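You operate a simulated robot arm through the tools that you are given. There is no shell and no other tool. Be economical: measure what you need, move in short steps, check, and stop when the job is done.

You are at the controls of a simulated robot arm. One attempt, no reset.

Task
Pump the air out of the brown hose into the waste cup.
Fine: two strokes at most, no drips; shut the valve, put the cup back, leave the tray out. Set down upright: waste cup.

Only the result counts: the job must be done as asked and must still hold three seconds after the hand-in. Knocking over, shifting, dropping, spilling or breaking anything else fails it.

Robot
A 7-joint arm with a two-finger parallel gripper, fixed in place. Base frame: the origin is at the foot of the arm, x ahead of it, y to its left, z up; the work surface is at about z = 850. Units: mm, rad, N and s.
With the tool pointing down near the work surface it reaches from about 300 to 700 mm from the base axis. Its first joint turns from -1.152 to 1.152 rad. Payload 1.57 kg.
The tool frame sits at the grasp point between the pads (the TCP): z along the fingers, y along the line on which they close. The tips reach 30 mm beyond it. Largest opening 110 mm; finger width 24, thickness 12; the body of the gripper, 48 by 112 mm, starts 78 mm behind the TCP.
Orientation is told as [roll, pitch, yaw] about the base's x, y, z axes, in that order, counted from this pose: with the fingers straight down and closing along the base's y, the tool's x points along the base's -x, its y along +y and its z along -z.

Tools
- The arm moves only by the tool play_rows. Its argument "commands" is a list of rows, each a list of 2 entries, a list of its own where there are three numbers: the shift along the base's x, y, z in units of 25 mm (1.0 is 25 mm), then the turn, a rotation vector about the base's x, y, z in units of 5 degrees (1.0 is 5 degrees). In form: [[[x, y, z], [rx, ry, rz]], ...]. A call has 1 to 10 rows; each row shifts and turns the commanded pose from where the row before left it. "jaw" is the finger opening in mm, from 0 to 110, set as the call begins (left out, the last holds). A call with a number of a shift or a turn outside -1 to 1 is refused whole. A row lasts 0.2 s, in which the tool goes at most 50 mm and 0.15 rad; a call with a longer step from one row to the next is refused whole, and so is a gripper value outside its range. Where a pose cannot be reached the arm comes as near as it can. A force on the tool above 70 N (or 10 N above the force at the start of the call, whichever is more), or a blocked arm, ends the call early, and 0.2 s more pass. Each finger travels about 108 mm/s and halts on what it meets, pressing with about 42 N; the grip force reading is that of the motor and also rises with nothing between the fingers. The clock runs only during rows and for 0.2 s after the last one: add rows that do not move to give the fingers time. It gives the time, the measured TCP pose, the force on the tool (base axes), the opening and the grip force at its end, in the units of the frame above (readings bear some noise), with the torque about the TCP (base axes, N m) and any sound that the robot's microphone picked up.
- Cameras (640 x 400 px; columns grow to the right, rows downward): "scene" is fixed at [173.3, -398.1, 1408.6]; the picture's right is [0.71, -0.71, 0.00], its down [-0.37, -0.37, -0.85] and it looks along [0.60, 0.60, -0.52] (base axes); focal length 324 px, centre (320, 200). "wrist" rides on the gripper at [70, 16, -141] in the tool frame; the picture's right is [-0.23, 0.97, 0.00], its down [-0.86, -0.20, -0.48] and it looks along [-0.47, -0.11, 0.88] (tool axes); focal length 222 px, centre (320, 200). There is no depth. A picture from a camera that has moved, and an enlarged one, comes with that camera's place and axes in the base frame and with its lens.
- camera(camera): a new picture of that camera. The clock stands still meanwhile.
- close_up(camera, box): a new picture of the part [left, top, right, bottom] of that camera's present view, enlarged. The clock stands still meanwhile.
- sign_off(): hands the job in; it is judged then, once.

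Go step by step. Nothing tells you positions but the pictures and the camera data: compare them with the known pose of the tool, close in by small moves and look again before you grip or let go. The budget is 120 turns and 76 pictures, counting those below and the enlarged ones. Unless the task says otherwise, let go and move clear before handing in, and close with one line.

The tools are called by a JSON object that holds its "fn" and its "kwargs". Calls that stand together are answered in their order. play_rows: Moves the arm, as the interface text tells. Its arguments: {"type":"object","properties":{"commands":{"type":"array"},"jaw":{"type":"number"}},"required":["commands"]} The other tools are called the same way: camera (camera) takes a picture; close_up (camera, box) takes an enlarged picture of a part of a camera's view; sign_off () hands the job in.

At the start:

```text
time_s: 0.0
position: [416.3, -41.9, 1241.4]
tcp_rot: [0.001, 0.001, -0.001]
contact_force: [0.2, 0.1, -0.4]
moment: [0.01, -0.01, 0.0]
finger_gap: 110.0
finger_force: 0.1
```

scene: 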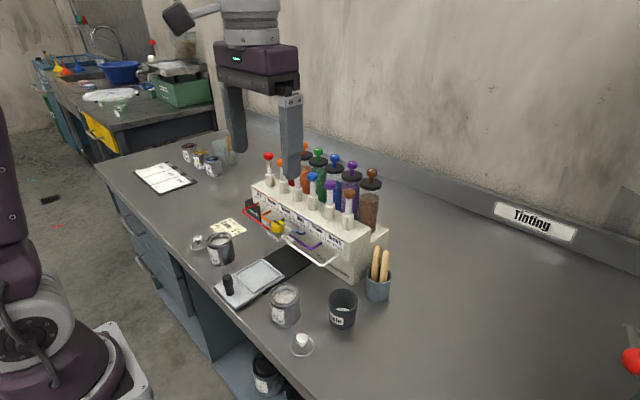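
wrist: 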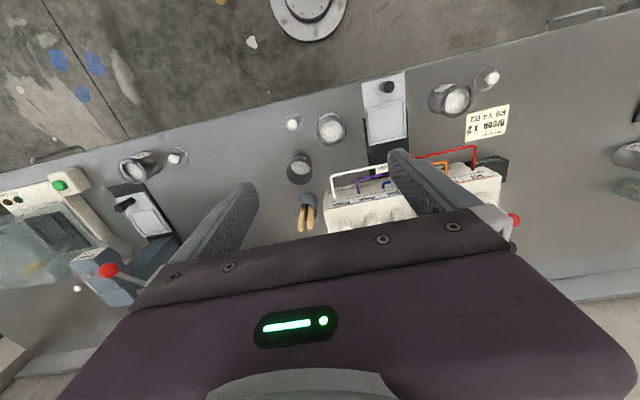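

I see a tinting machine with colour pumps (red, orange, green?, blue, purple, brown), a tray under it, and cups around. I'll look closer at the parts first.

{"fn": "close_up", "kwargs": {"camera": "scene", "box": [230, 130, 410, 290]}}

{"fn": "close_up", "kwargs": {"camera": "scene", "box": [180, 210, 400, 370]}}

{"fn": "close_up", "kwargs": {"camera": "wrist", "box": [270, 60, 530, 240]}}

```text
2.50 times, centred on (320, 210) of scene
camera zoom: at [173.3, -398.1, 1408.6], right [0.71, -0.71, 0.0], down [-0.37, -0.37, -0.85], along [0.6, 0.6, -0.52], focal length 811 px, centre (320, 175)
```

zoom: 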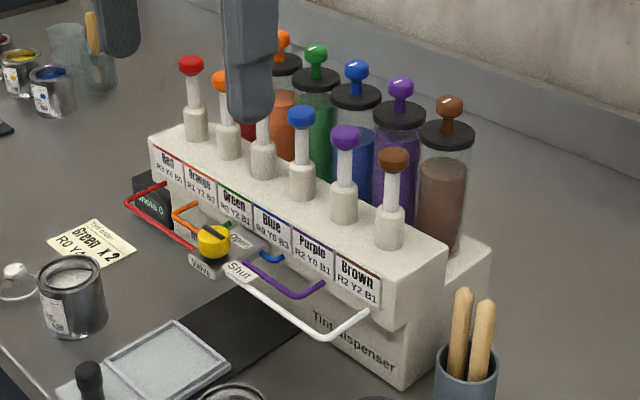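

```text
2.50 times, centred on (290, 290) of scene
camera zoom: at [173.3, -398.1, 1408.6], right [0.71, -0.71, 0.0], down [-0.37, -0.37, -0.85], along [0.6, 0.6, -0.52], focal length 811 px, centre (395, -25)
```

zoom: 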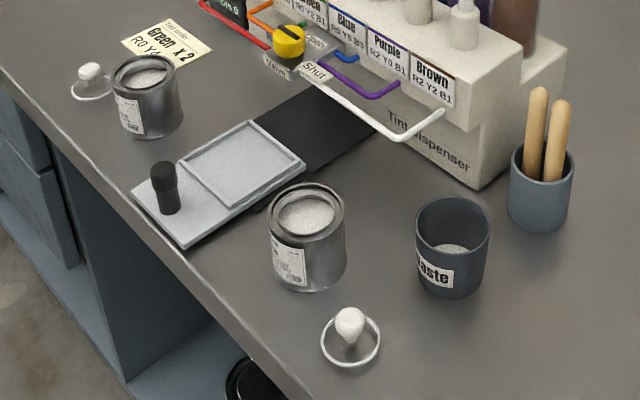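

```text
2.22 times, centred on (400, 150) of wrist
camera zoom: at [347.0, -26.4, 1384.2], right [0.23, 0.97, 0.0], down [0.86, -0.2, 0.48], along [0.47, -0.11, -0.88], focal length 494 px, centre (142, 311)
```

zoom: 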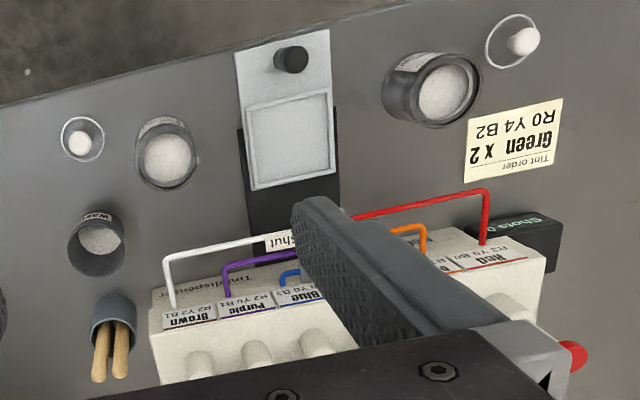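

The brown hose is clear (full of air) and the tray is already pulled out. I'll move the arm so it stops blocking the view and take a second view for triangulation.

{"fn": "play_rows", "kwargs": {"commands": [[[-0.5, -1, 0], [0, 0, 0]], [[-0.5, -1, 0], [0, 0, 0]], [[-0.5, -1, 0], [0, 0, 0]], [[-0.5, -1, 0], [0, 0, 0]], [[-0.5, -1, 0], [0, 0, 0]], [[0, -1, 0], [0, 0, 0]]]}}

{"fn": "camera", "kwargs": {"camera": "wrist"}}

{"fn": "close_up", "kwargs": {"camera": "scene", "box": [230, 130, 410, 290]}}

```text
time_s: 1.4
position: [354.5, -192.3, 1242.0]
tcp_rot: [-0.002, 0.0, 0.0]
contact_force: [0.4, -0.5, -0.2]
moment: [-0.01, 0.04, 0.0]
finger_gap: 109.9
finger_force: 0.0
```

```text
70 pictures are left
camera wrist: at [284.2, -176.3, 1384.6], right [0.23, 0.97, 0.0], down [0.86, -0.2, 0.48], along [0.47, -0.11, -0.88], focal length 222 px, centre (320, 200)
```

wrist: 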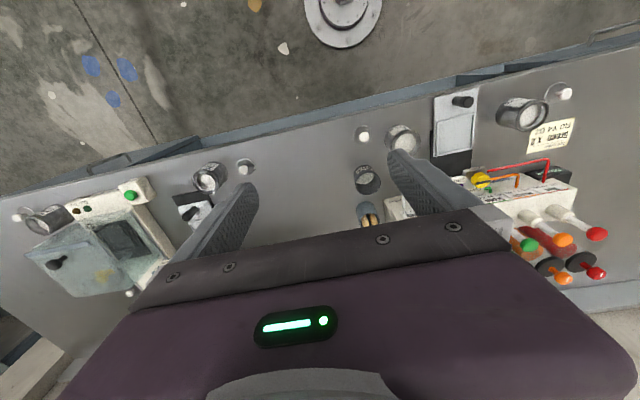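

```text
2.50 times, centred on (320, 210) of scene
camera zoom: at [173.3, -398.1, 1408.6], right [0.71, -0.71, 0.0], down [-0.37, -0.37, -0.85], along [0.6, 0.6, -0.52], focal length 811 px, centre (320, 175)
```

zoom: 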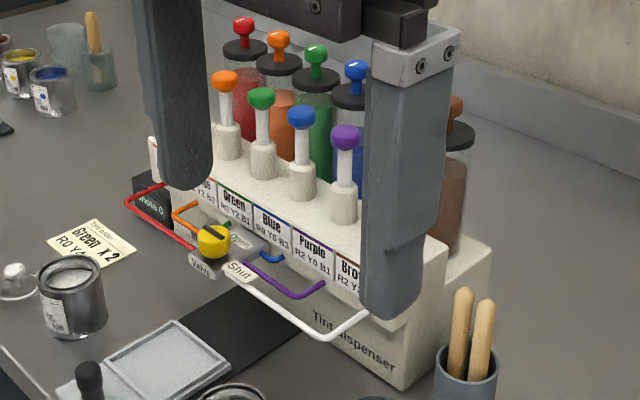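

Next I'll go above the machine to see the front and pumps from the top.

{"fn": "play_rows", "kwargs": {"commands": [[[1, 1, 0.3], [0, 0, 0]], [[1, 1, 0.3], [0, 0, 0]], [[1, 1, 0.3], [0, 0, 0]], [[1, 1, 0.3], [0, 0, 0]], [[1, 1, 0.3], [0, 0, 0]], [[0.8, 1, 0], [0, 0, 0]], [[0, 1, 0], [0, 0, 0]]]}}

{"fn": "camera", "kwargs": {"camera": "wrist"}}

```text
time_s: 3.0
position: [499.1, -16.3, 1278.9]
tcp_rot: [-0.001, -0.001, 0.0]
contact_force: [0.7, 0.3, -0.6]
moment: [-0.01, 0.0, 0.0]
finger_gap: 109.9
finger_force: 0.1
```

```text
68 pictures are left
camera wrist: at [430.1, -0.7, 1421.3], right [0.23, 0.97, 0.0], down [0.86, -0.2, 0.48], along [0.47, -0.11, -0.88], focal length 222 px, centre (320, 200)
```

wrist: 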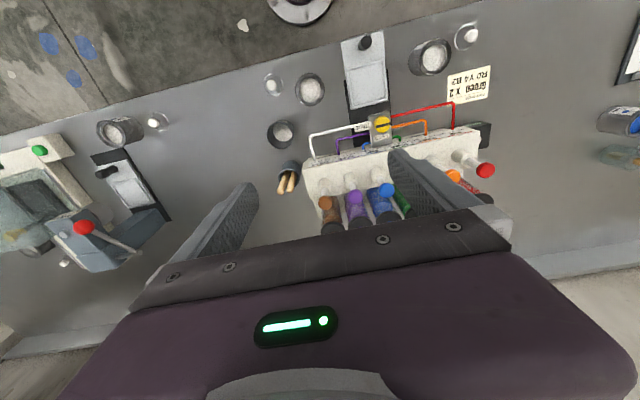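

{"fn": "close_up", "kwargs": {"camera": "wrist", "box": [250, 25, 500, 225]}}

{"fn": "close_up", "kwargs": {"camera": "wrist", "box": [300, 90, 400, 170]}}

{"fn": "close_up", "kwargs": {"camera": "scene", "box": [260, 180, 360, 280]}}

{"fn": "close_up", "kwargs": {"camera": "scene", "box": [230, 130, 410, 290]}}

```text
2.00 times, centred on (375, 125) of wrist
camera zoom: at [430.1, -0.7, 1421.3], right [0.23, 0.97, 0.0], down [0.86, -0.2, 0.48], along [0.47, -0.11, -0.88], focal length 444 px, centre (210, 350)
```

zoom: 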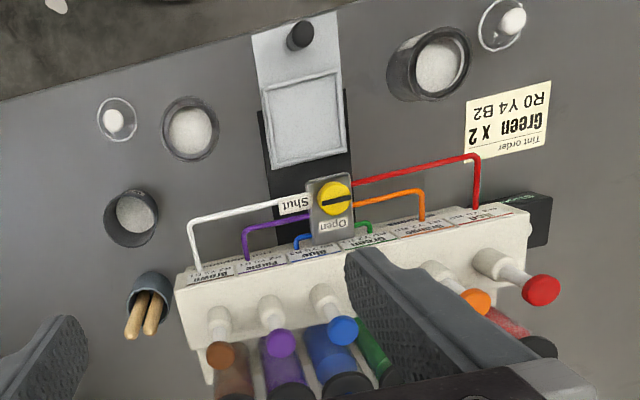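

```text
5.00 times, centred on (350, 130) of wrist
camera zoom: at [430.1, -0.7, 1421.3], right [0.23, 0.97, 0.0], down [0.86, -0.2, 0.48], along [0.47, -0.11, -0.88], focal length 1111 px, centre (170, 550)
```

zoom: 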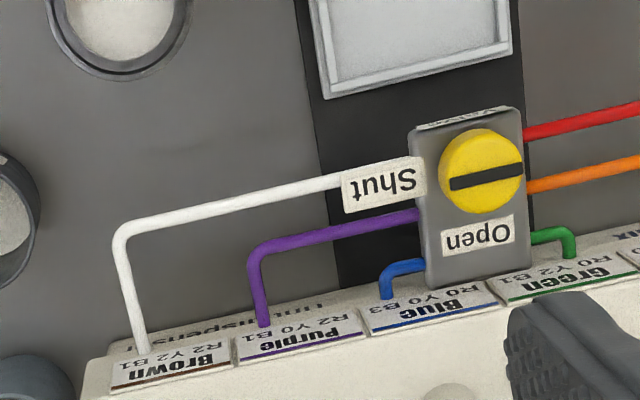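

```text
4.00 times, centred on (310, 230) of scene
camera zoom: at [173.3, -398.1, 1408.6], right [0.71, -0.71, 0.0], down [-0.37, -0.37, -0.85], along [0.6, 0.6, -0.52], focal length 1297 px, centre (360, 80)
```

zoom: 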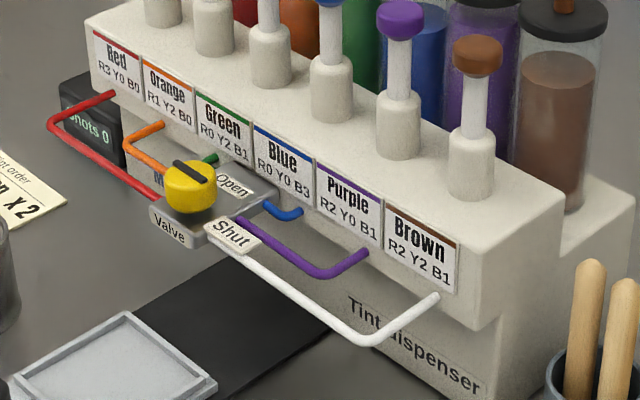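

```text
2.50 times, centred on (320, 210) of scene
camera zoom: at [173.3, -398.1, 1408.6], right [0.71, -0.71, 0.0], down [-0.37, -0.37, -0.85], along [0.6, 0.6, -0.52], focal length 811 px, centre (320, 175)
```

zoom: 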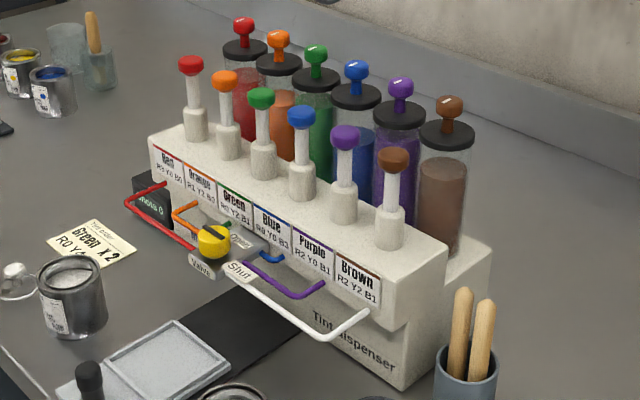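

Valve is at "Shut", knob about (535, 102, 966); brown pump knob about (620, -36, 1076); waste cup near (515, -120). I'll move over the cup to refine it.

{"fn": "play_rows", "kwargs": {"commands": [[[0.2, -1, -0.5], [0, 0, 0]], [[0.2, -1, -0.8], [0, 0, 0]], [[0.2, -1, -1], [0, 0, 0]], [[0, -1, -1], [0, 0, 0]], [[0, -0.2, -1], [0, 0, 0]], [[0, 0, -1], [0, 0, 0]], [[0, 0, -1], [0, 0, 0]], [[0, 0, -1], [0, 0, 0]]]}}

{"fn": "camera", "kwargs": {"camera": "wrist"}}

{"fn": "close_up", "kwargs": {"camera": "scene", "box": [260, 230, 420, 370]}}

```text
time_s: 4.8
position: [515.2, -122.2, 1097.8]
tcp_rot: [0.0, 0.0, 0.001]
contact_force: [-0.2, 0.0, 0.5]
moment: [-0.02, 0.02, 0.0]
finger_gap: 109.8
finger_force: 0.0
```

```text
63 pictures are left
camera wrist: at [445.0, -106.5, 1239.0], right [0.23, 0.97, 0.0], down [0.86, -0.2, 0.48], along [0.47, -0.11, -0.88], focal length 222 px, centre (320, 200)
```

wrist: 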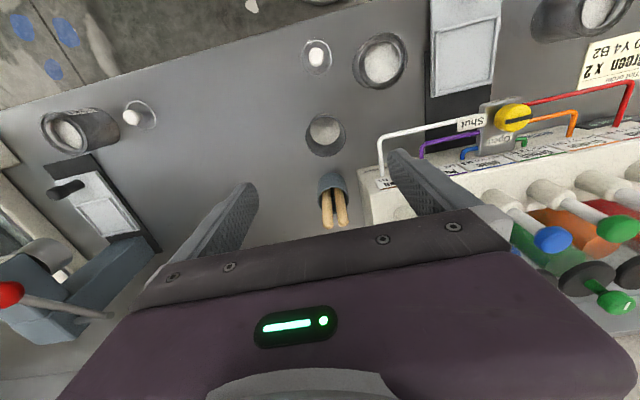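

```text
2.86 times, centred on (340, 300) of scene
camera zoom: at [173.3, -398.1, 1408.6], right [0.71, -0.71, 0.0], down [-0.37, -0.37, -0.85], along [0.6, 0.6, -0.52], focal length 927 px, centre (263, -86)
```

zoom: 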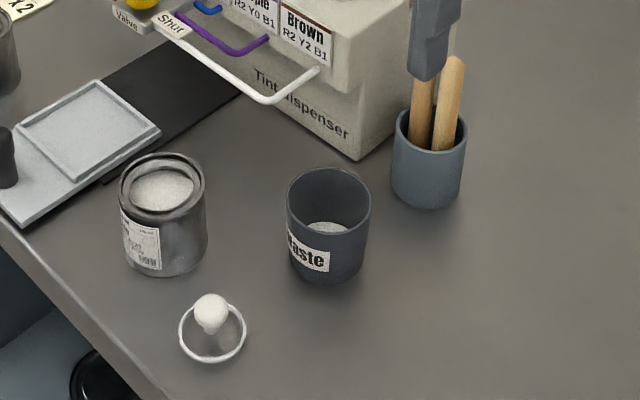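

{"fn": "close_up", "kwargs": {"camera": "wrist", "box": [280, 90, 380, 170]}}

{"fn": "close_up", "kwargs": {"camera": "wrist", "box": [360, 70, 560, 230]}}

```text
5.00 times, centred on (330, 130) of wrist
camera zoom: at [445.0, -106.5, 1239.0], right [0.23, 0.97, 0.0], down [0.86, -0.2, 0.48], along [0.47, -0.11, -0.88], focal length 1111 px, centre (270, 550)
```

zoom: 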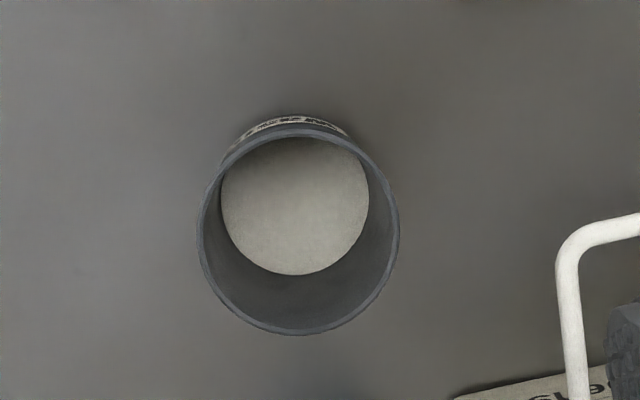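

```text
2.50 times, centred on (460, 150) of wrist
camera zoom: at [445.0, -106.5, 1239.0], right [0.23, 0.97, 0.0], down [0.86, -0.2, 0.48], along [0.47, -0.11, -0.88], focal length 555 px, centre (-30, 325)
```

zoom: 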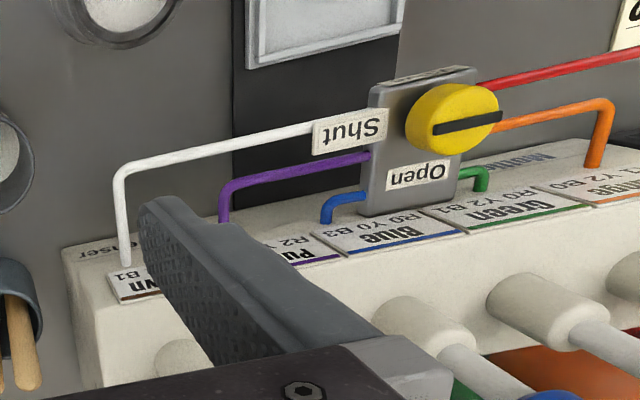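

Cup measured at about (522, -116), rim Ø61, rim z≈897. Descending over it, and stopping above to check.

{"fn": "play_rows", "kwargs": {"commands": [[[0.27, 0.25, -1], [0, 0, 0]], [[0, 0, -1], [0, 0, 0]], [[0, 0, -1], [0, 0, 0]], [[0, 0, -1], [0, 0, 0]], [[0, 0, -1], [0, 0, 0]], [[0, 0, -0.8], [0, 0, 0]]], "jaw": 95}}

{"fn": "camera", "kwargs": {"camera": "wrist"}}

{"fn": "close_up", "kwargs": {"camera": "scene", "box": [260, 230, 420, 370]}}

```text
time_s: 6.2
position: [519.9, -116.3, 952.0]
tcp_rot: [0.0, -0.001, -0.001]
contact_force: [-0.2, -0.6, 0.0]
moment: [0.01, 0.01, 0.0]
finger_gap: 94.8
finger_force: 0.1
```

```text
59 pictures are left
camera wrist: at [451.5, -99.9, 1093.7], right [0.23, 0.97, 0.0], down [0.85, -0.2, 0.48], along [0.47, -0.11, -0.88], focal length 222 px, centre (320, 200)
```

wrist: 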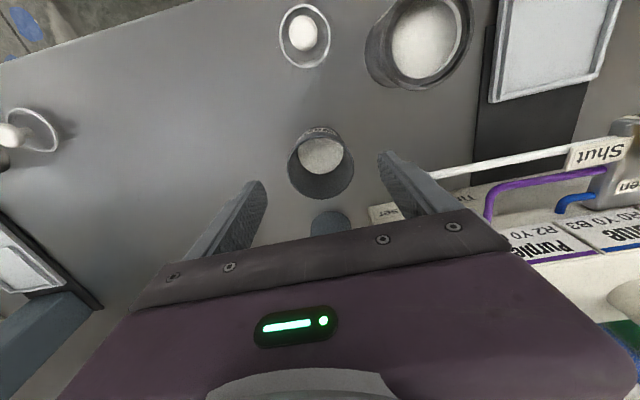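

```text
2.86 times, centred on (340, 300) of scene
camera zoom: at [173.3, -398.1, 1408.6], right [0.71, -0.71, 0.0], down [-0.37, -0.37, -0.85], along [0.6, 0.6, -0.52], focal length 927 px, centre (263, -86)
```

zoom: 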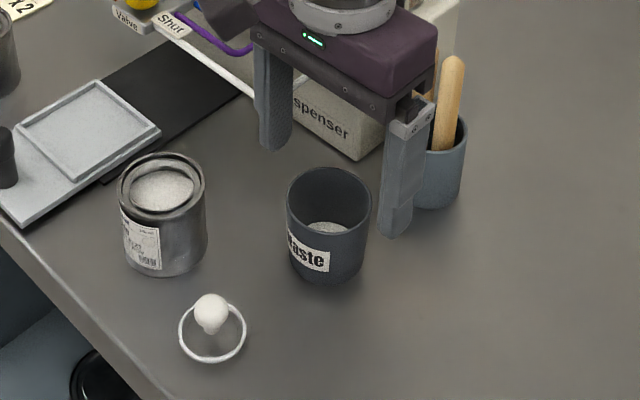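

Aligned. I'll go down and grip.

{"fn": "play_rows", "kwargs": {"commands": [[[0.1, 0, -1], [0, 0, 0]], [[0, 0, -1], [0, 0, 0]], [[0, 0, -0.36], [0, 0, 0]]]}}

{"fn": "close_up", "kwargs": {"camera": "scene", "box": [260, 230, 420, 370]}}

```text
time_s: 7.0
position: [522.0, -116.3, 892.0]
tcp_rot: [0.001, 0.0, 0.0]
contact_force: [0.4, 0.1, -0.1]
moment: [-0.01, 0.0, 0.05]
finger_gap: 95.1
finger_force: 0.1
```

```text
2.86 times, centred on (340, 300) of scene
camera zoom: at [173.3, -398.1, 1408.6], right [0.71, -0.71, 0.0], down [-0.37, -0.37, -0.85], along [0.6, 0.6, -0.52], focal length 927 px, centre (263, -86)
```

zoom: 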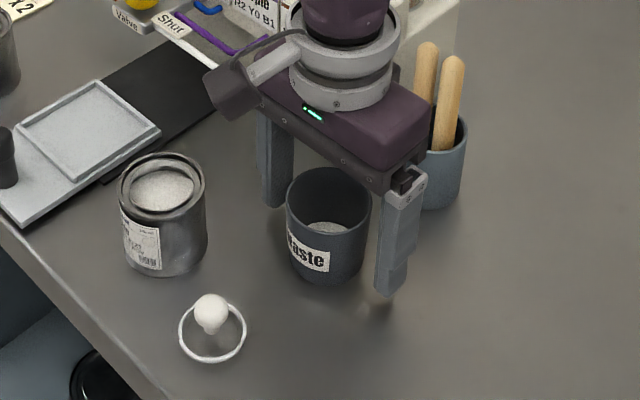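

{"fn": "play_rows", "kwargs": {"commands": [[[0, 0, 0], [0, 0, 0]], [[0, 0, 0], [0, 0, 0]], [[0, 0, 0], [0, 0, 0]]], "jaw": 50}}

{"fn": "close_up", "kwargs": {"camera": "scene", "box": [260, 230, 420, 370]}}

```text
time_s: 7.8
position: [523.3, -115.3, 892.1]
tcp_rot: [0.0, -0.001, 0.0]
contact_force: [-0.3, 0.0, 0.0]
moment: [-0.02, 0.0, 0.02]
finger_gap: 55.7
finger_force: 42.4
```

```text
2.86 times, centred on (340, 300) of scene
camera zoom: at [173.3, -398.1, 1408.6], right [0.71, -0.71, 0.0], down [-0.37, -0.37, -0.85], along [0.6, 0.6, -0.52], focal length 927 px, centre (263, -86)
```

zoom: 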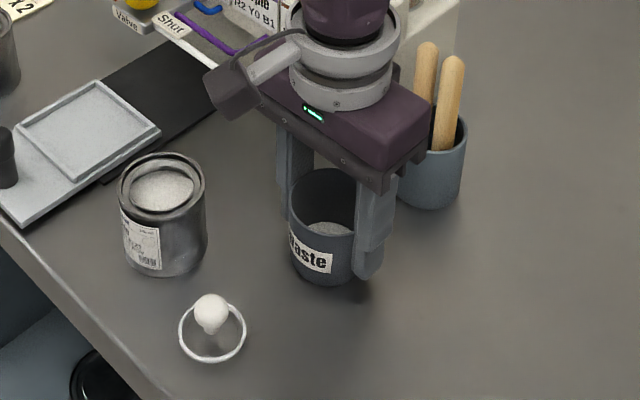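

Cup gripped. Lift straight, retreat in x, then carry above the tray.

{"fn": "play_rows", "kwargs": {"commands": [[[0, 0, 0.5], [0, 0, 0]], [[0, 0, 1], [0, 0, 0]], [[0, 0, 1], [0, 0, 0]], [[-0.5, 0, 1], [0, 0, 0]], [[-0.9, 0, 1], [0, 0, 0]], [[-0.8, 0.5, 0.2], [0, 0, 0]], [[0, 1, 0], [0, 0, 0]], [[0, 1, 0], [0, 0, 0]], [[0, 1, 0], [0, 0, 0]], [[0, 1, 0], [0, 0, 0]]]}}

{"fn": "play_rows", "kwargs": {"commands": [[[0, 1, 0], [0, 0, 0]], [[0, 1, 0], [0, 0, 0]], [[0, 1, 0], [0, 0, 0]], [[0, 1, 0], [0, 0, 0]], [[0, 0, 0], [0, 0, 0]]]}}

{"fn": "camera", "kwargs": {"camera": "wrist"}}

{"fn": "close_up", "kwargs": {"camera": "scene", "box": [180, 190, 360, 330]}}

```text
time_s: 10.0
position: [467.4, -3.3, 1010.8]
tcp_rot: [0.0, -0.001, 0.0]
contact_force: [0.2, 0.0, -0.2]
moment: [0.0, 0.0, 0.01]
finger_gap: 55.3
finger_force: 41.8
```

```text
time_s: 11.2
position: [467.6, 96.6, 1011.3]
tcp_rot: [-0.001, 0.001, -0.001]
contact_force: [-0.5, -0.2, -1.1]
moment: [0.03, 0.01, 0.01]
finger_gap: 55.4
finger_force: 41.5
```

```text
55 pictures are left
camera wrist: at [398.6, 112.7, 1152.8], right [0.23, 0.97, 0.0], down [0.86, -0.2, 0.48], along [0.47, -0.11, -0.88], focal length 222 px, centre (320, 200)
```

wrist: 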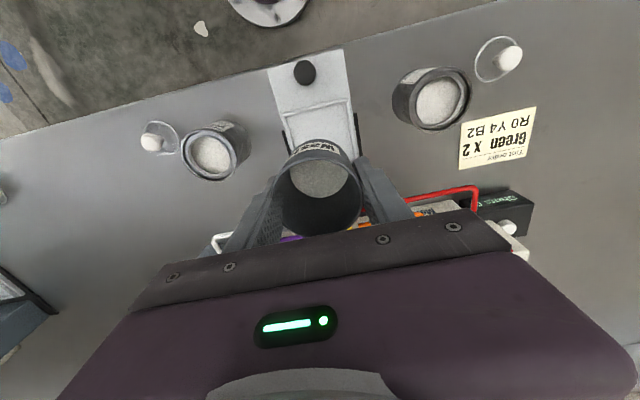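

```text
2.86 times, centred on (270, 260) of scene
camera zoom: at [173.3, -398.1, 1408.6], right [0.71, -0.71, 0.0], down [-0.37, -0.37, -0.85], along [0.6, 0.6, -0.52], focal length 927 px, centre (463, 29)
```

zoom: 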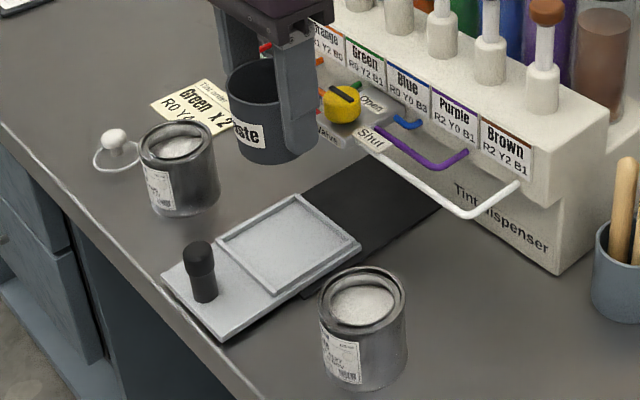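

Over the tray recess (centre ≈ (465, 98)). Lowering carefully.

{"fn": "play_rows", "kwargs": {"commands": [[[-0.1, 0.06, -1], [0, 0, 0]], [[0, 0, -1], [0, 0, 0]], [[0, 0, -1], [0, 0, 0]], [[0, 0, -0.9], [0, 0, 0]], [[0, 0, 0], [0, 0, 0]]]}}

{"fn": "close_up", "kwargs": {"camera": "scene", "box": [200, 200, 320, 300]}}

{"fn": "camera", "kwargs": {"camera": "wrist"}}

```text
time_s: 12.4
position: [465.3, 98.4, 914.4]
tcp_rot: [0.001, 0.0, -0.001]
contact_force: [0.2, 0.1, -0.5]
moment: [0.01, 0.01, 0.0]
finger_gap: 55.4
finger_force: 41.7
```

```text
4.00 times, centred on (260, 250) of scene
camera zoom: at [173.3, -398.1, 1408.6], right [0.71, -0.71, 0.0], down [-0.37, -0.37, -0.85], along [0.6, 0.6, -0.52], focal length 1297 px, centre (560, 0)
```

zoom: 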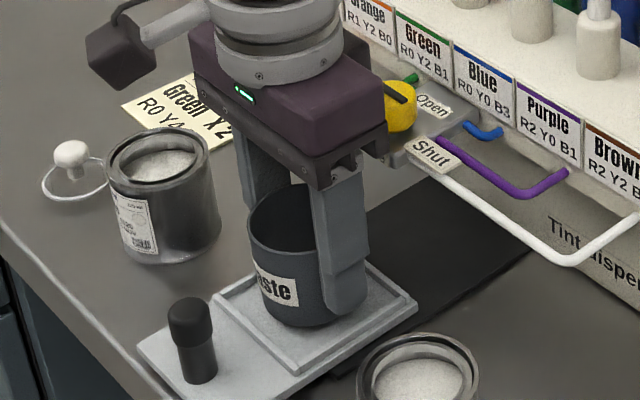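

```text
52 pictures are left
camera wrist: at [396.5, 114.0, 1055.3], right [0.23, 0.97, 0.0], down [0.86, -0.2, 0.48], along [0.47, -0.11, -0.88], focal length 222 px, centre (320, 200)
```

wrist: 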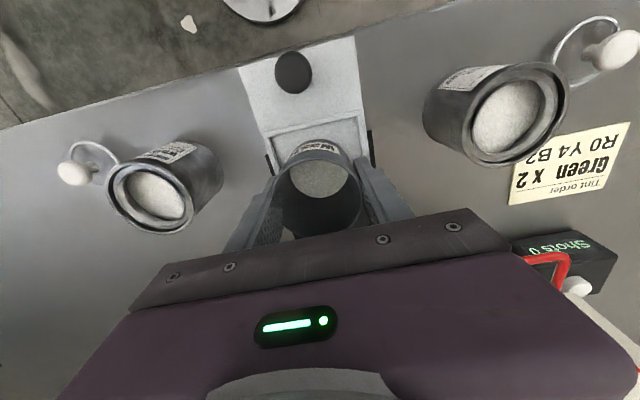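

{"fn": "play_rows", "kwargs": {"commands": [[[0, 0, -0.12], [0, 0, 0]], [[0, 0, -0.12], [0, 0, 0]], [[0, 0, -0.1], [0, 0, 0]], [[0, 0, 0], [0, 0, 0]]]}}

```text
time_s: 13.4
position: [466.1, 98.0, 904.6]
tcp_rot: [0.001, -0.001, 0.0]
contact_force: [0.1, -0.3, -0.9]
moment: [0.02, 0.01, 0.0]
finger_gap: 55.6
finger_force: 42.3
```

{"fn": "play_rows", "kwargs": {"commands": [[[0, 0, -0.06], [0, 0, 0]], [[0, 0, -0.06], [0, 0, 0]], [[0, 0, 0], [0, 0, 0]]]}}

{"fn": "close_up", "kwargs": {"camera": "scene", "box": [220, 230, 300, 290]}}

```text
time_s: 14.2
position: [466.2, 98.7, 901.5]
tcp_rot: [0.003, -0.003, 0.002]
contact_force: [-0.4, 5.5, 31.0]
moment: [0.0, 0.2, -0.02]
finger_gap: 55.5
finger_force: 42.0
```

```text
6.67 times, centred on (260, 260) of scene
camera zoom: at [172.8, -398.1, 1408.7], right [0.71, -0.71, 0.0], down [-0.37, -0.37, -0.85], along [0.6, 0.6, -0.52], focal length 2162 px, centre (720, -200)
```

zoom: 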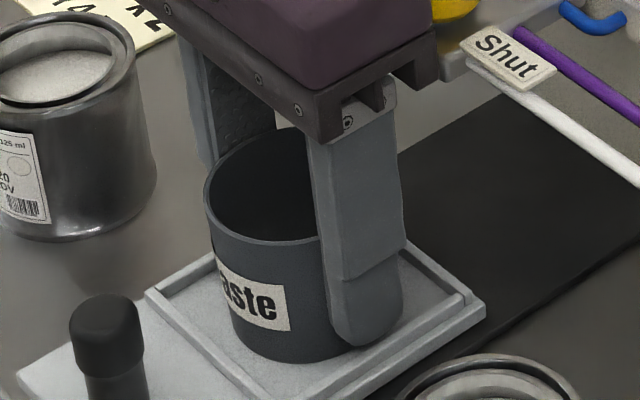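

Contact at TCP z≈902; I'll ease the load, open modestly, and rise.

{"fn": "play_rows", "kwargs": {"commands": [[[0, 0, 0.05], [0, 0, 0]], [[0, 0, 0], [0, 0, 0]]]}}

{"fn": "play_rows", "kwargs": {"commands": [[[0, 0, 0], [0, 0, 0]], [[0, 0, 0], [0, 0, 0]], [[0, 0, 0.5], [0, 0, 0]], [[0, 0, 1], [0, 0, 0]], [[-0.5, 0, 1], [0, 0, 0]], [[-1, 0, 1], [0, 0, 0]], [[-1, 0, 0.5], [0, 0, 0]]], "jaw": 78}}

{"fn": "camera", "kwargs": {"camera": "wrist"}}

{"fn": "close_up", "kwargs": {"camera": "scene", "box": [200, 200, 320, 300]}}

```text
time_s: 14.8
position: [466.1, 97.4, 903.2]
tcp_rot: [0.0, 0.0, 0.001]
contact_force: [3.2, 5.1, 13.7]
moment: [0.1, -0.09, -0.02]
finger_gap: 55.7
finger_force: 41.9
```

```text
time_s: 16.4
position: [401.6, 97.3, 1001.3]
tcp_rot: [0.0, 0.002, 0.001]
contact_force: [0.6, 0.2, 0.0]
moment: [0.01, 0.01, 0.01]
finger_gap: 78.1
finger_force: 0.0
```

```text
50 pictures are left
camera wrist: at [333.9, 113.7, 1144.1], right [0.23, 0.97, 0.0], down [0.86, -0.2, 0.48], along [0.47, -0.11, -0.88], focal length 222 px, centre (320, 200)
```

wrist: 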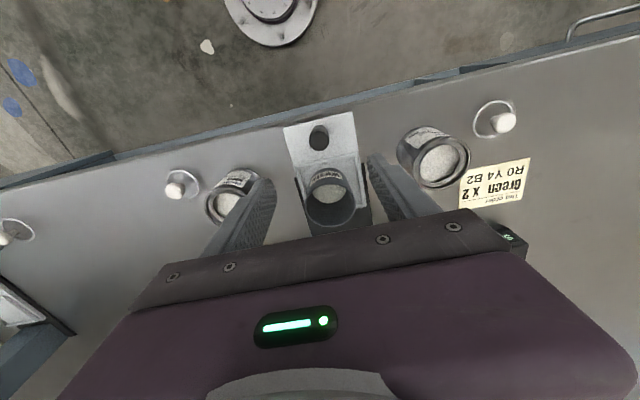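

```text
4.00 times, centred on (260, 250) of scene
camera zoom: at [173.3, -398.1, 1408.6], right [0.71, -0.71, 0.0], down [-0.37, -0.37, -0.85], along [0.6, 0.6, -0.52], focal length 1297 px, centre (560, 0)
```

zoom: 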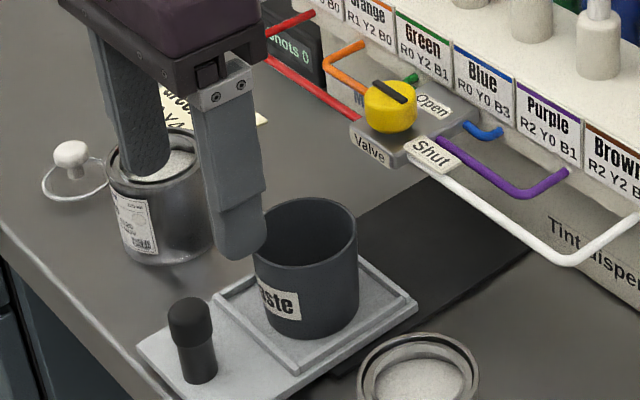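

Cup stands on the tray. The tray knob is at about (388, 98), top z≈905; descending around it.

{"fn": "play_rows", "kwargs": {"commands": [[[-0.54, 0.03, -1], [0, 0, 0]], [[0, 0, -1], [0, 0, 0]], [[0, 0, -1], [0, 0, 0]], [[0, 0, -1], [0, 0, 0]], [[0, 0, -0.1], [0, 0, 0]]]}}

{"fn": "close_up", "kwargs": {"camera": "scene", "box": [190, 200, 310, 300]}}

{"fn": "camera", "kwargs": {"camera": "wrist"}}

```text
time_s: 17.6
position: [389.1, 99.2, 898.9]
tcp_rot: [0.001, 0.0, -0.001]
contact_force: [1.1, 0.1, -0.9]
moment: [0.0, -0.02, 0.01]
finger_gap: 78.1
finger_force: 0.0
```

```text
4.00 times, centred on (250, 250) of scene
camera zoom: at [173.3, -398.1, 1408.6], right [0.71, -0.71, 0.0], down [-0.37, -0.37, -0.85], along [0.6, 0.6, -0.52], focal length 1297 px, centre (600, 0)
```

zoom: 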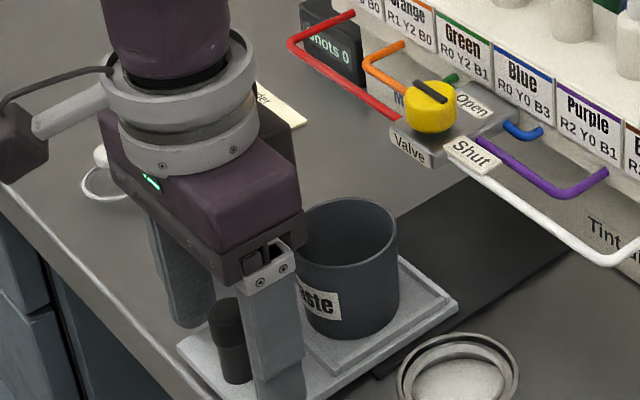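

```text
47 pictures are left
camera wrist: at [320.5, 114.9, 1041.7], right [0.23, 0.97, 0.0], down [0.86, -0.2, 0.48], along [0.47, -0.11, -0.88], focal length 222 px, centre (320, 200)
```

wrist: 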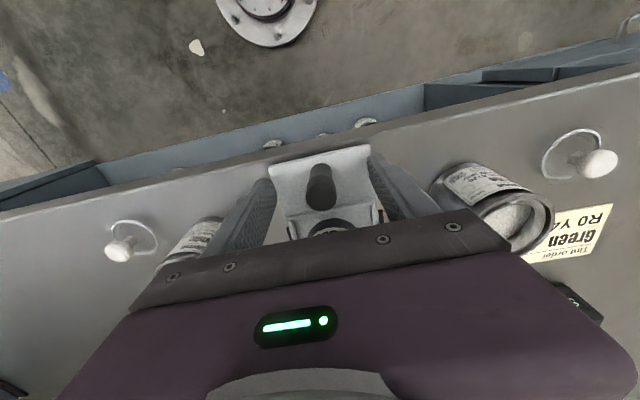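

{"fn": "play_rows", "kwargs": {"commands": [[[0, 0, 0], [0, 0, 0]], [[0, 0, 0], [0, 0, 0]], [[0, 0, 0], [0, 0, 0]]], "jaw": 12}}

{"fn": "play_rows", "kwargs": {"commands": [[[0.04, 0, 0], [0, 0, 0]], [[0.1, 0, 0], [0, 0, 0]], [[0.15, 0, 0], [0, 0, 0]], [[0.2, 0, 0], [0, 0, 0]], [[0.2, 0, 0], [0, 0, 0]], [[0.2, 0, 0], [0, 0, 0]], [[0.15, 0, 0], [0, 0, 0]], [[0.1, 0, 0], [0, 0, 0]], [[0.05, 0, 0], [0, 0, 0]]]}}

{"fn": "close_up", "kwargs": {"camera": "scene", "box": [190, 200, 310, 300]}}

```text
time_s: 18.4
position: [390.5, 99.8, 899.6]
tcp_rot: [0.001, -0.002, 0.003]
contact_force: [-0.7, 12.4, -7.9]
moment: [-0.64, -0.11, 0.0]
finger_gap: 21.5
finger_force: 35.7
```

```text
time_s: 20.4
position: [418.9, 100.3, 900.1]
tcp_rot: [0.001, 0.0, -0.001]
contact_force: [-0.7, 28.2, -21.0]
moment: [-0.6, 0.23, 0.0]
finger_gap: 21.9
finger_force: 35.0
```

```text
4.00 times, centred on (250, 250) of scene
camera zoom: at [173.6, -397.3, 1408.8], right [0.71, -0.71, 0.0], down [-0.37, -0.37, -0.85], along [0.6, 0.6, -0.52], focal length 1297 px, centre (600, 0)
```

zoom: 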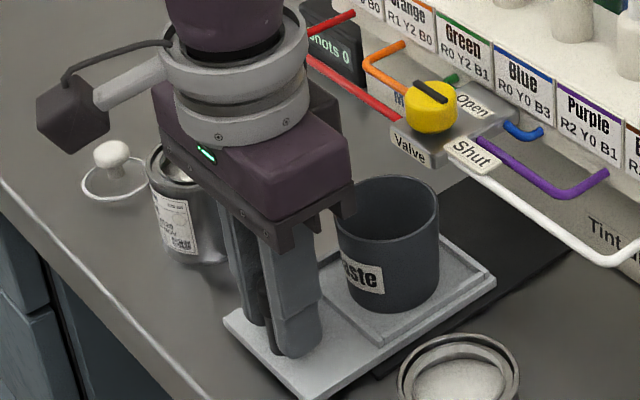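

The tray slides well with the cup. Continue gently, correcting a small side load.

{"fn": "play_rows", "kwargs": {"commands": [[[0.05, 0.05, -0.03], [0, 0, 0]], [[0.1, 0, 0], [0, 0, 0]], [[0.15, 0, 0], [0, 0, 0]], [[0.2, 0, 0], [0, 0, 0]], [[0.2, 0, 0], [0, 0, 0]], [[0.2, 0, 0], [0, 0, 0]], [[0.15, 0, 0], [0, 0, 0]], [[0.1, 0, 0], [0, 0, 0]], [[0.05, 0, 0], [0, 0, 0]]]}}

{"fn": "close_up", "kwargs": {"camera": "scene", "box": [210, 190, 330, 290]}}

{"fn": "camera", "kwargs": {"camera": "wrist"}}

```text
time_s: 22.4
position: [448.7, 100.1, 899.8]
tcp_rot: [-0.001, -0.002, 0.001]
contact_force: [-0.4, 6.7, 25.7]
moment: [-0.57, -0.07, -0.03]
finger_gap: 22.0
finger_force: 34.5
```

```text
4.00 times, centred on (270, 240) of scene
camera zoom: at [172.9, -398.0, 1408.7], right [0.71, -0.71, 0.0], down [-0.37, -0.37, -0.85], along [0.6, 0.6, -0.52], focal length 1297 px, centre (520, 40)
```

zoom: 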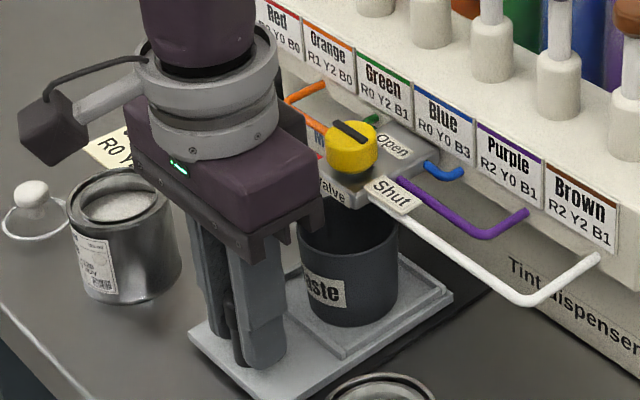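

```text
44 pictures are left
camera wrist: at [380.1, 115.8, 1041.8], right [0.23, 0.97, 0.0], down [0.85, -0.2, 0.48], along [0.47, -0.11, -0.88], focal length 222 px, centre (320, 200)
```

wrist: 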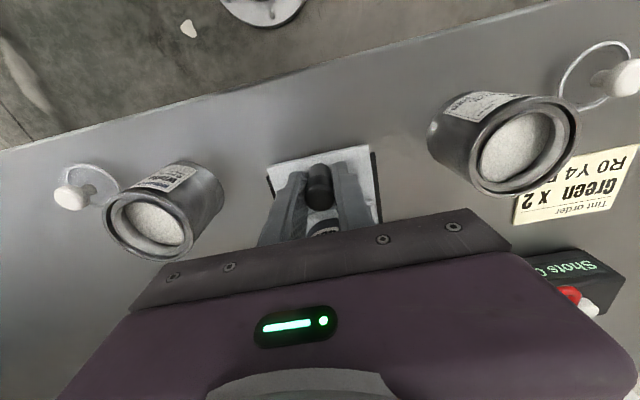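

{"fn": "play_rows", "kwargs": {"commands": [[[0.05, 0.01, 0.03], [0, 0, 0]], [[0.1, 0, 0], [0, 0, 0]], [[0.12, 0, 0], [0, 0, 0]], [[0.12, 0, 0], [0, 0, 0]], [[0.12, 0, 0], [0, 0, 0]], [[0.08, 0, 0], [0, 0, 0]], [[0.04, 0, 0], [0, 0, 0]]]}}

{"fn": "close_up", "kwargs": {"camera": "scene", "box": [210, 190, 330, 290]}}

```text
time_s: 24.0
position: [466.1, 99.5, 900.2]
tcp_rot: [-0.002, 0.003, 0.002]
contact_force: [-0.5, 1.0, -25.6]
moment: [0.75, 0.14, 0.03]
finger_gap: 21.7
finger_force: 34.4
```

```text
4.00 times, centred on (270, 240) of scene
camera zoom: at [173.6, -398.0, 1408.6], right [0.71, -0.71, 0.0], down [-0.37, -0.37, -0.85], along [0.6, 0.6, -0.52], focal length 1297 px, centre (520, 40)
```

zoom: 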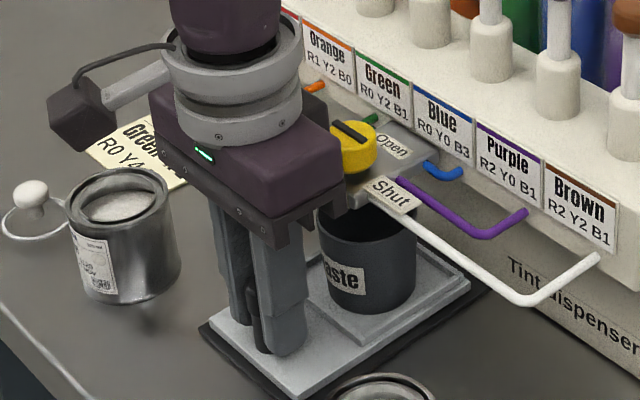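

{"fn": "play_rows", "kwargs": {"commands": [[[0.04, 0, -0.03], [0, 0, 0]], [[0.06, 0, 0], [0, 0, 0]], [[0.06, 0, 0], [0, 0, 0]], [[0.06, 0, 0], [0, 0, 0]], [[0.04, 0, 0], [0, 0, 0]]]}}

```text
time_s: 25.2
position: [473.9, 101.9, 900.4]
tcp_rot: [0.002, -0.003, -0.001]
contact_force: [-0.9, -2.2, 8.4]
moment: [-0.54, 0.55, -0.08]
finger_gap: 21.9
finger_force: 34.3
```

{"fn": "play_rows", "kwargs": {"commands": [[[0.04, -0.02, 0], [0, 0, 0]], [[0.06, 0, 0], [0, 0, 0]], [[0.06, 0, 0], [0, 0, 0]], [[0.04, 0, 0], [0, 0, 0]]]}}

{"fn": "close_up", "kwargs": {"camera": "scene", "box": [240, 200, 340, 280]}}

```text
time_s: 26.2
position: [478.1, 101.2, 899.8]
tcp_rot: [-0.001, -0.002, 0.0]
contact_force: [0.1, 1.4, 15.0]
moment: [-0.61, -0.26, 0.05]
finger_gap: 21.8
finger_force: 34.6
```

```text
5.00 times, centred on (290, 240) of scene
camera zoom: at [173.0, -398.1, 1408.6], right [0.71, -0.71, 0.0], down [-0.37, -0.37, -0.85], along [0.6, 0.6, -0.52], focal length 1622 px, centre (470, 0)
```

zoom: 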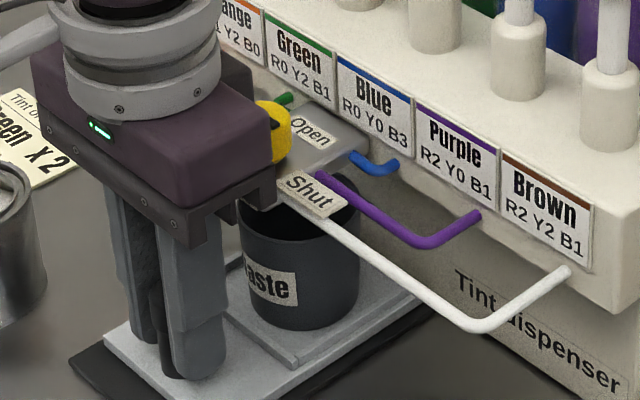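

{"fn": "play_rows", "kwargs": {"commands": [[[0.04, 0, 0], [0, 0, 0]], [[0.06, 0, 0], [0, 0, 0]], [[0.06, 0, 0], [0, 0, 0]], [[0.04, 0, 0], [0, 0, 0]], [[0, 0, 0], [0, 0, 0]]]}}

```text
time_s: 27.4
position: [480.7, 99.8, 900.2]
tcp_rot: [0.0, 0.003, -0.001]
contact_force: [-12.8, 5.6, 21.8]
moment: [0.68, 0.23, 0.07]
finger_gap: 21.9
finger_force: 34.8
```

The tray hits its stop (90 mm travel). Release the knob and rise clear.

{"fn": "play_rows", "kwargs": {"commands": [[[-0.03, 0, 0], [0, 0, 0]], [[0, 0, 0], [0, 0, 0]], [[0, 0, 0], [0, 0, 0]]], "jaw": 60}}

{"fn": "play_rows", "kwargs": {"commands": [[[0, 0, 0.6], [0, 0, 0]], [[-0.4, 0, 1], [0, 0, 0]], [[-0.6, 0, 1], [0, 0, 0]], [[-0.6, 0, 1], [0, 0, 0]], [[-0.6, 0, 1], [0, 0, 0]], [[-0.5, 0, 1], [0, 0, 0]], [[0, 0, 1], [0, 0, 0]], [[0, 0, 1], [0, 0, 0]]]}}

{"fn": "close_up", "kwargs": {"camera": "scene", "box": [220, 180, 340, 280]}}

{"fn": "camera", "kwargs": {"camera": "wrist"}}

```text
time_s: 28.2
position: [481.9, 99.1, 900.3]
tcp_rot: [0.0, -0.001, -0.001]
contact_force: [0.3, -0.7, -0.5]
moment: [0.02, -0.01, -0.02]
finger_gap: 60.0
finger_force: 0.1
```

```text
time_s: 30.0
position: [414.0, 98.2, 1089.6]
tcp_rot: [0.0, 0.001, 0.0]
contact_force: [-0.3, 0.4, -0.5]
moment: [0.0, -0.03, 0.02]
finger_gap: 59.8
finger_force: 0.0
```

```text
4.00 times, centred on (280, 230) of scene
camera zoom: at [173.3, -398.1, 1408.6], right [0.71, -0.71, 0.0], down [-0.37, -0.37, -0.85], along [0.6, 0.6, -0.52], focal length 1297 px, centre (480, 80)
```

zoom: 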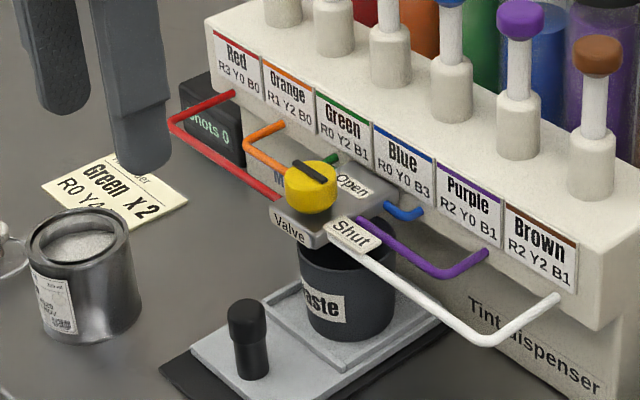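

```text
40 pictures are left
camera wrist: at [344.5, 114.6, 1231.8], right [0.23, 0.97, 0.0], down [0.86, -0.2, 0.48], along [0.47, -0.11, -0.88], focal length 222 px, centre (320, 200)
```

wrist: 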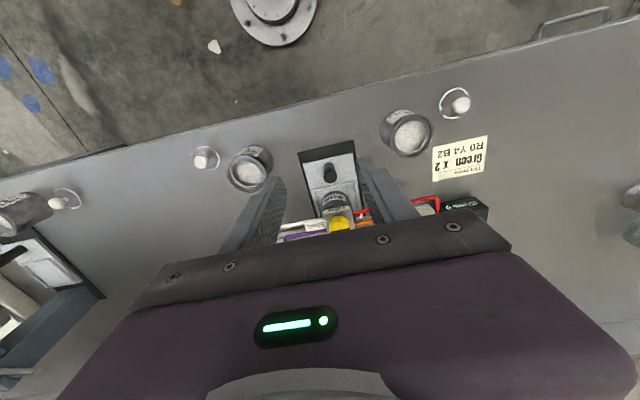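

Tray is in with the cup under the valve. Before turning, a closer look at the valve knob.

{"fn": "close_up", "kwargs": {"camera": "scene", "box": [280, 210, 330, 250]}}

{"fn": "close_up", "kwargs": {"camera": "wrist", "box": [290, 170, 390, 250]}}

```text
10.00 times, centred on (305, 230) of scene
camera zoom: at [173.3, -398.1, 1408.6], right [0.71, -0.71, 0.0], down [-0.37, -0.37, -0.85], along [0.6, 0.6, -0.52], focal length 3243 px, centre (470, -100)
```

zoom: 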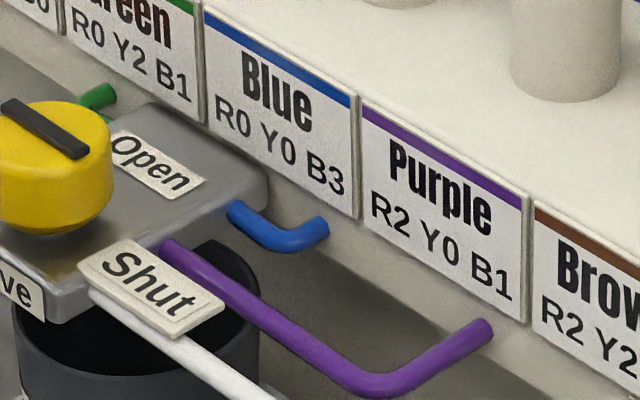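

```text
5.00 times, centred on (340, 210) of wrist
camera zoom: at [344.5, 114.6, 1231.8], right [0.23, 0.97, 0.0], down [0.86, -0.2, 0.48], along [0.47, -0.11, -0.88], focal length 1111 px, centre (220, 150)
```

zoom: 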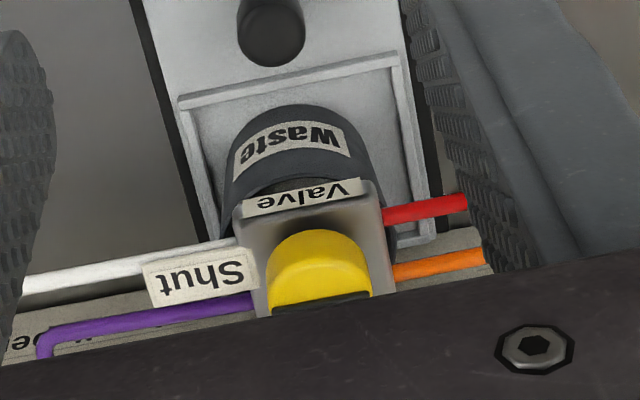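

Knob center about (537, 102), top ≈968. I'll move above it with yaw −45° so I can turn symmetrically.

{"fn": "play_rows", "kwargs": {"commands": [[[0.6, 0.04, 0], [0, 0, -1]], [[0.6, 0.04, 0], [0, 0, -1]], [[0.6, 0.04, 0], [0, 0, -1]], [[0.6, 0.04, 0], [0, 0, -1]], [[0.6, 0, 0], [0, 0, -1]], [[0.6, 0, 0], [0, 0, -1]], [[0.6, 0, 0], [0, 0, -1]], [[0.6, 0, 0], [0, 0, -1]], [[0.12, 0, 0], [0, 0, -1]]], "jaw": 55}}

{"fn": "camera", "kwargs": {"camera": "wrist"}}

```text
time_s: 32.0
position: [536.7, 103.9, 1088.7]
tcp_rot: [-0.002, -0.001, -0.788]
contact_force: [-0.5, 0.3, 0.4]
moment: [0.02, 0.03, -0.03]
finger_gap: 55.1
finger_force: 0.0
```

```text
37 pictures are left
camera wrist: at [499.5, 163.9, 1231.1], right [0.85, 0.53, 0.0], down [0.46, -0.75, 0.48], along [0.25, -0.41, -0.88], focal length 222 px, centre (320, 200)
```

wrist: 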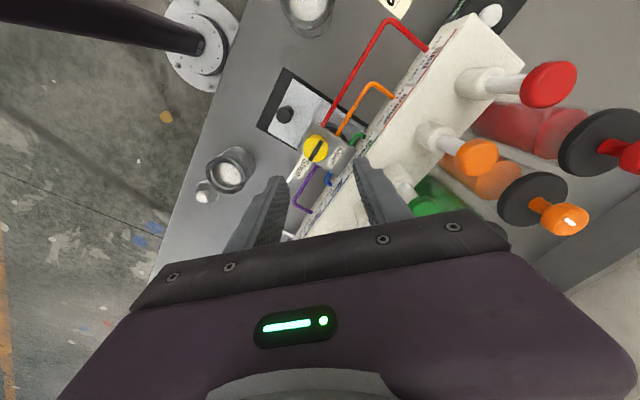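

{"fn": "play_rows", "kwargs": {"commands": [[[-0.1, -0.18, -1], [0, 0, 0]], [[0, 0, -1], [0, 0, 0]], [[0, 0, -0.4], [0, 0, 0]]]}}

{"fn": "close_up", "kwargs": {"camera": "wrist", "box": [240, 90, 400, 218]}}

{"fn": "close_up", "kwargs": {"camera": "scene", "box": [230, 150, 370, 260]}}

```text
time_s: 32.8
position: [534.3, 99.3, 1028.6]
tcp_rot: [0.001, 0.001, -0.785]
contact_force: [-0.8, 0.2, -0.1]
moment: [0.02, 0.02, 0.04]
finger_gap: 55.1
finger_force: 0.2
```

```text
3.12 times, centred on (320, 154) of wrist
camera zoom: at [496.8, 159.1, 1170.8], right [0.85, 0.53, 0.0], down [0.46, -0.75, 0.48], along [0.25, -0.41, -0.88], focal length 694 px, centre (320, 344)
```

zoom: 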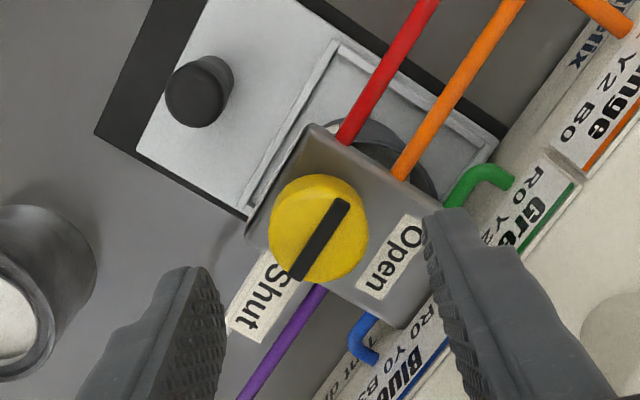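

```text
3.64 times, centred on (300, 205) of scene
camera zoom: at [173.3, -398.1, 1408.6], right [0.71, -0.71, 0.0], down [-0.37, -0.37, -0.85], along [0.6, 0.6, -0.52], focal length 1179 px, centre (393, 182)
```

zoom: 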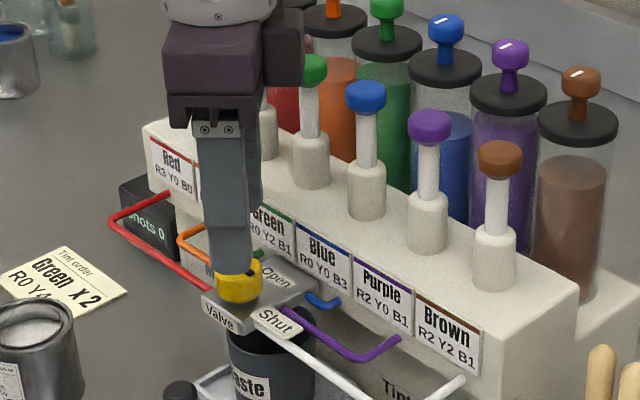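

The knob is centred on the tool axis. Lower with a narrower opening.

{"fn": "play_rows", "kwargs": {"commands": [[[0, 0, -0.8], [0, 0, 0]], [[0, 0, -0.7], [0, 0, 0]], [[0, 0, -0.28], [0, 0, 0]]], "jaw": 46}}

{"fn": "close_up", "kwargs": {"camera": "scene", "box": [260, 180, 340, 250]}}

{"fn": "close_up", "kwargs": {"camera": "wrist", "box": [240, 120, 400, 248]}}

```text
time_s: 33.6
position: [534.0, 99.6, 984.3]
tcp_rot: [0.002, 0.0, -0.787]
contact_force: [-0.3, -0.2, -0.5]
moment: [-0.06, 0.0, -0.03]
finger_gap: 45.9
finger_force: 0.1
```

```text
5.71 times, centred on (300, 215) of scene
camera zoom: at [173.3, -398.1, 1408.6], right [0.71, -0.71, 0.0], down [-0.37, -0.37, -0.85], along [0.6, 0.6, -0.52], focal length 1853 px, centre (434, 114)
```

zoom: 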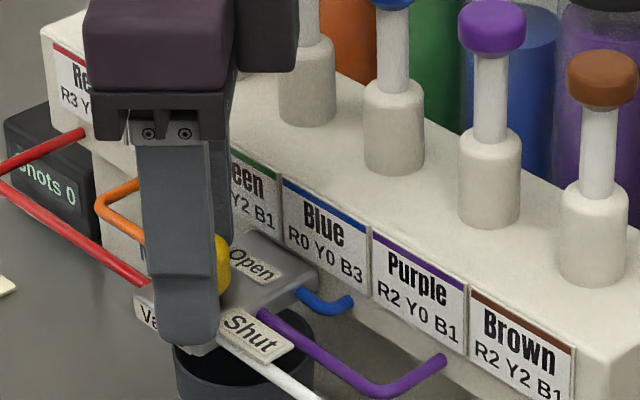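

```text
3.12 times, centred on (320, 184) of wrist
camera zoom: at [496.1, 159.3, 1127.0], right [0.85, 0.53, 0.0], down [0.46, -0.75, 0.48], along [0.25, -0.41, -0.88], focal length 694 px, centre (320, 250)
```

zoom: 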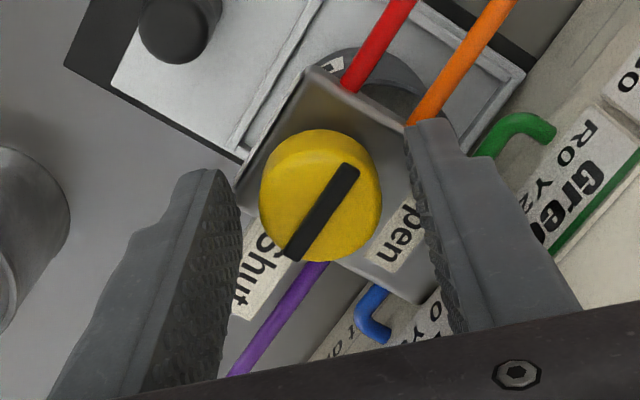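

{"fn": "play_rows", "kwargs": {"commands": [[[0, 0, -0.06], [0, 0, 0]], [[0, 0, 0], [0, 0, 0]], [[0, 0, 0], [0, 0, 0]]], "jaw": 20}}

```text
time_s: 34.4
position: [532.4, 98.7, 985.2]
tcp_rot: [0.001, -0.003, -0.785]
contact_force: [-4.7, 0.1, 26.1]
moment: [0.02, 0.22, 0.11]
finger_gap: 29.6
finger_force: 39.1
```

{"fn": "play_rows", "kwargs": {"commands": [[[0, 0, 0.08], [0, 0, 0]], [[0, 0, 0], [0, 0, 0]]]}}

```text
time_s: 35.0
position: [533.4, 99.1, 985.5]
tcp_rot: [-0.002, -0.002, -0.785]
contact_force: [5.4, 1.0, -10.8]
moment: [-0.65, -0.95, 0.1]
finger_gap: 29.6
finger_force: 39.4
```

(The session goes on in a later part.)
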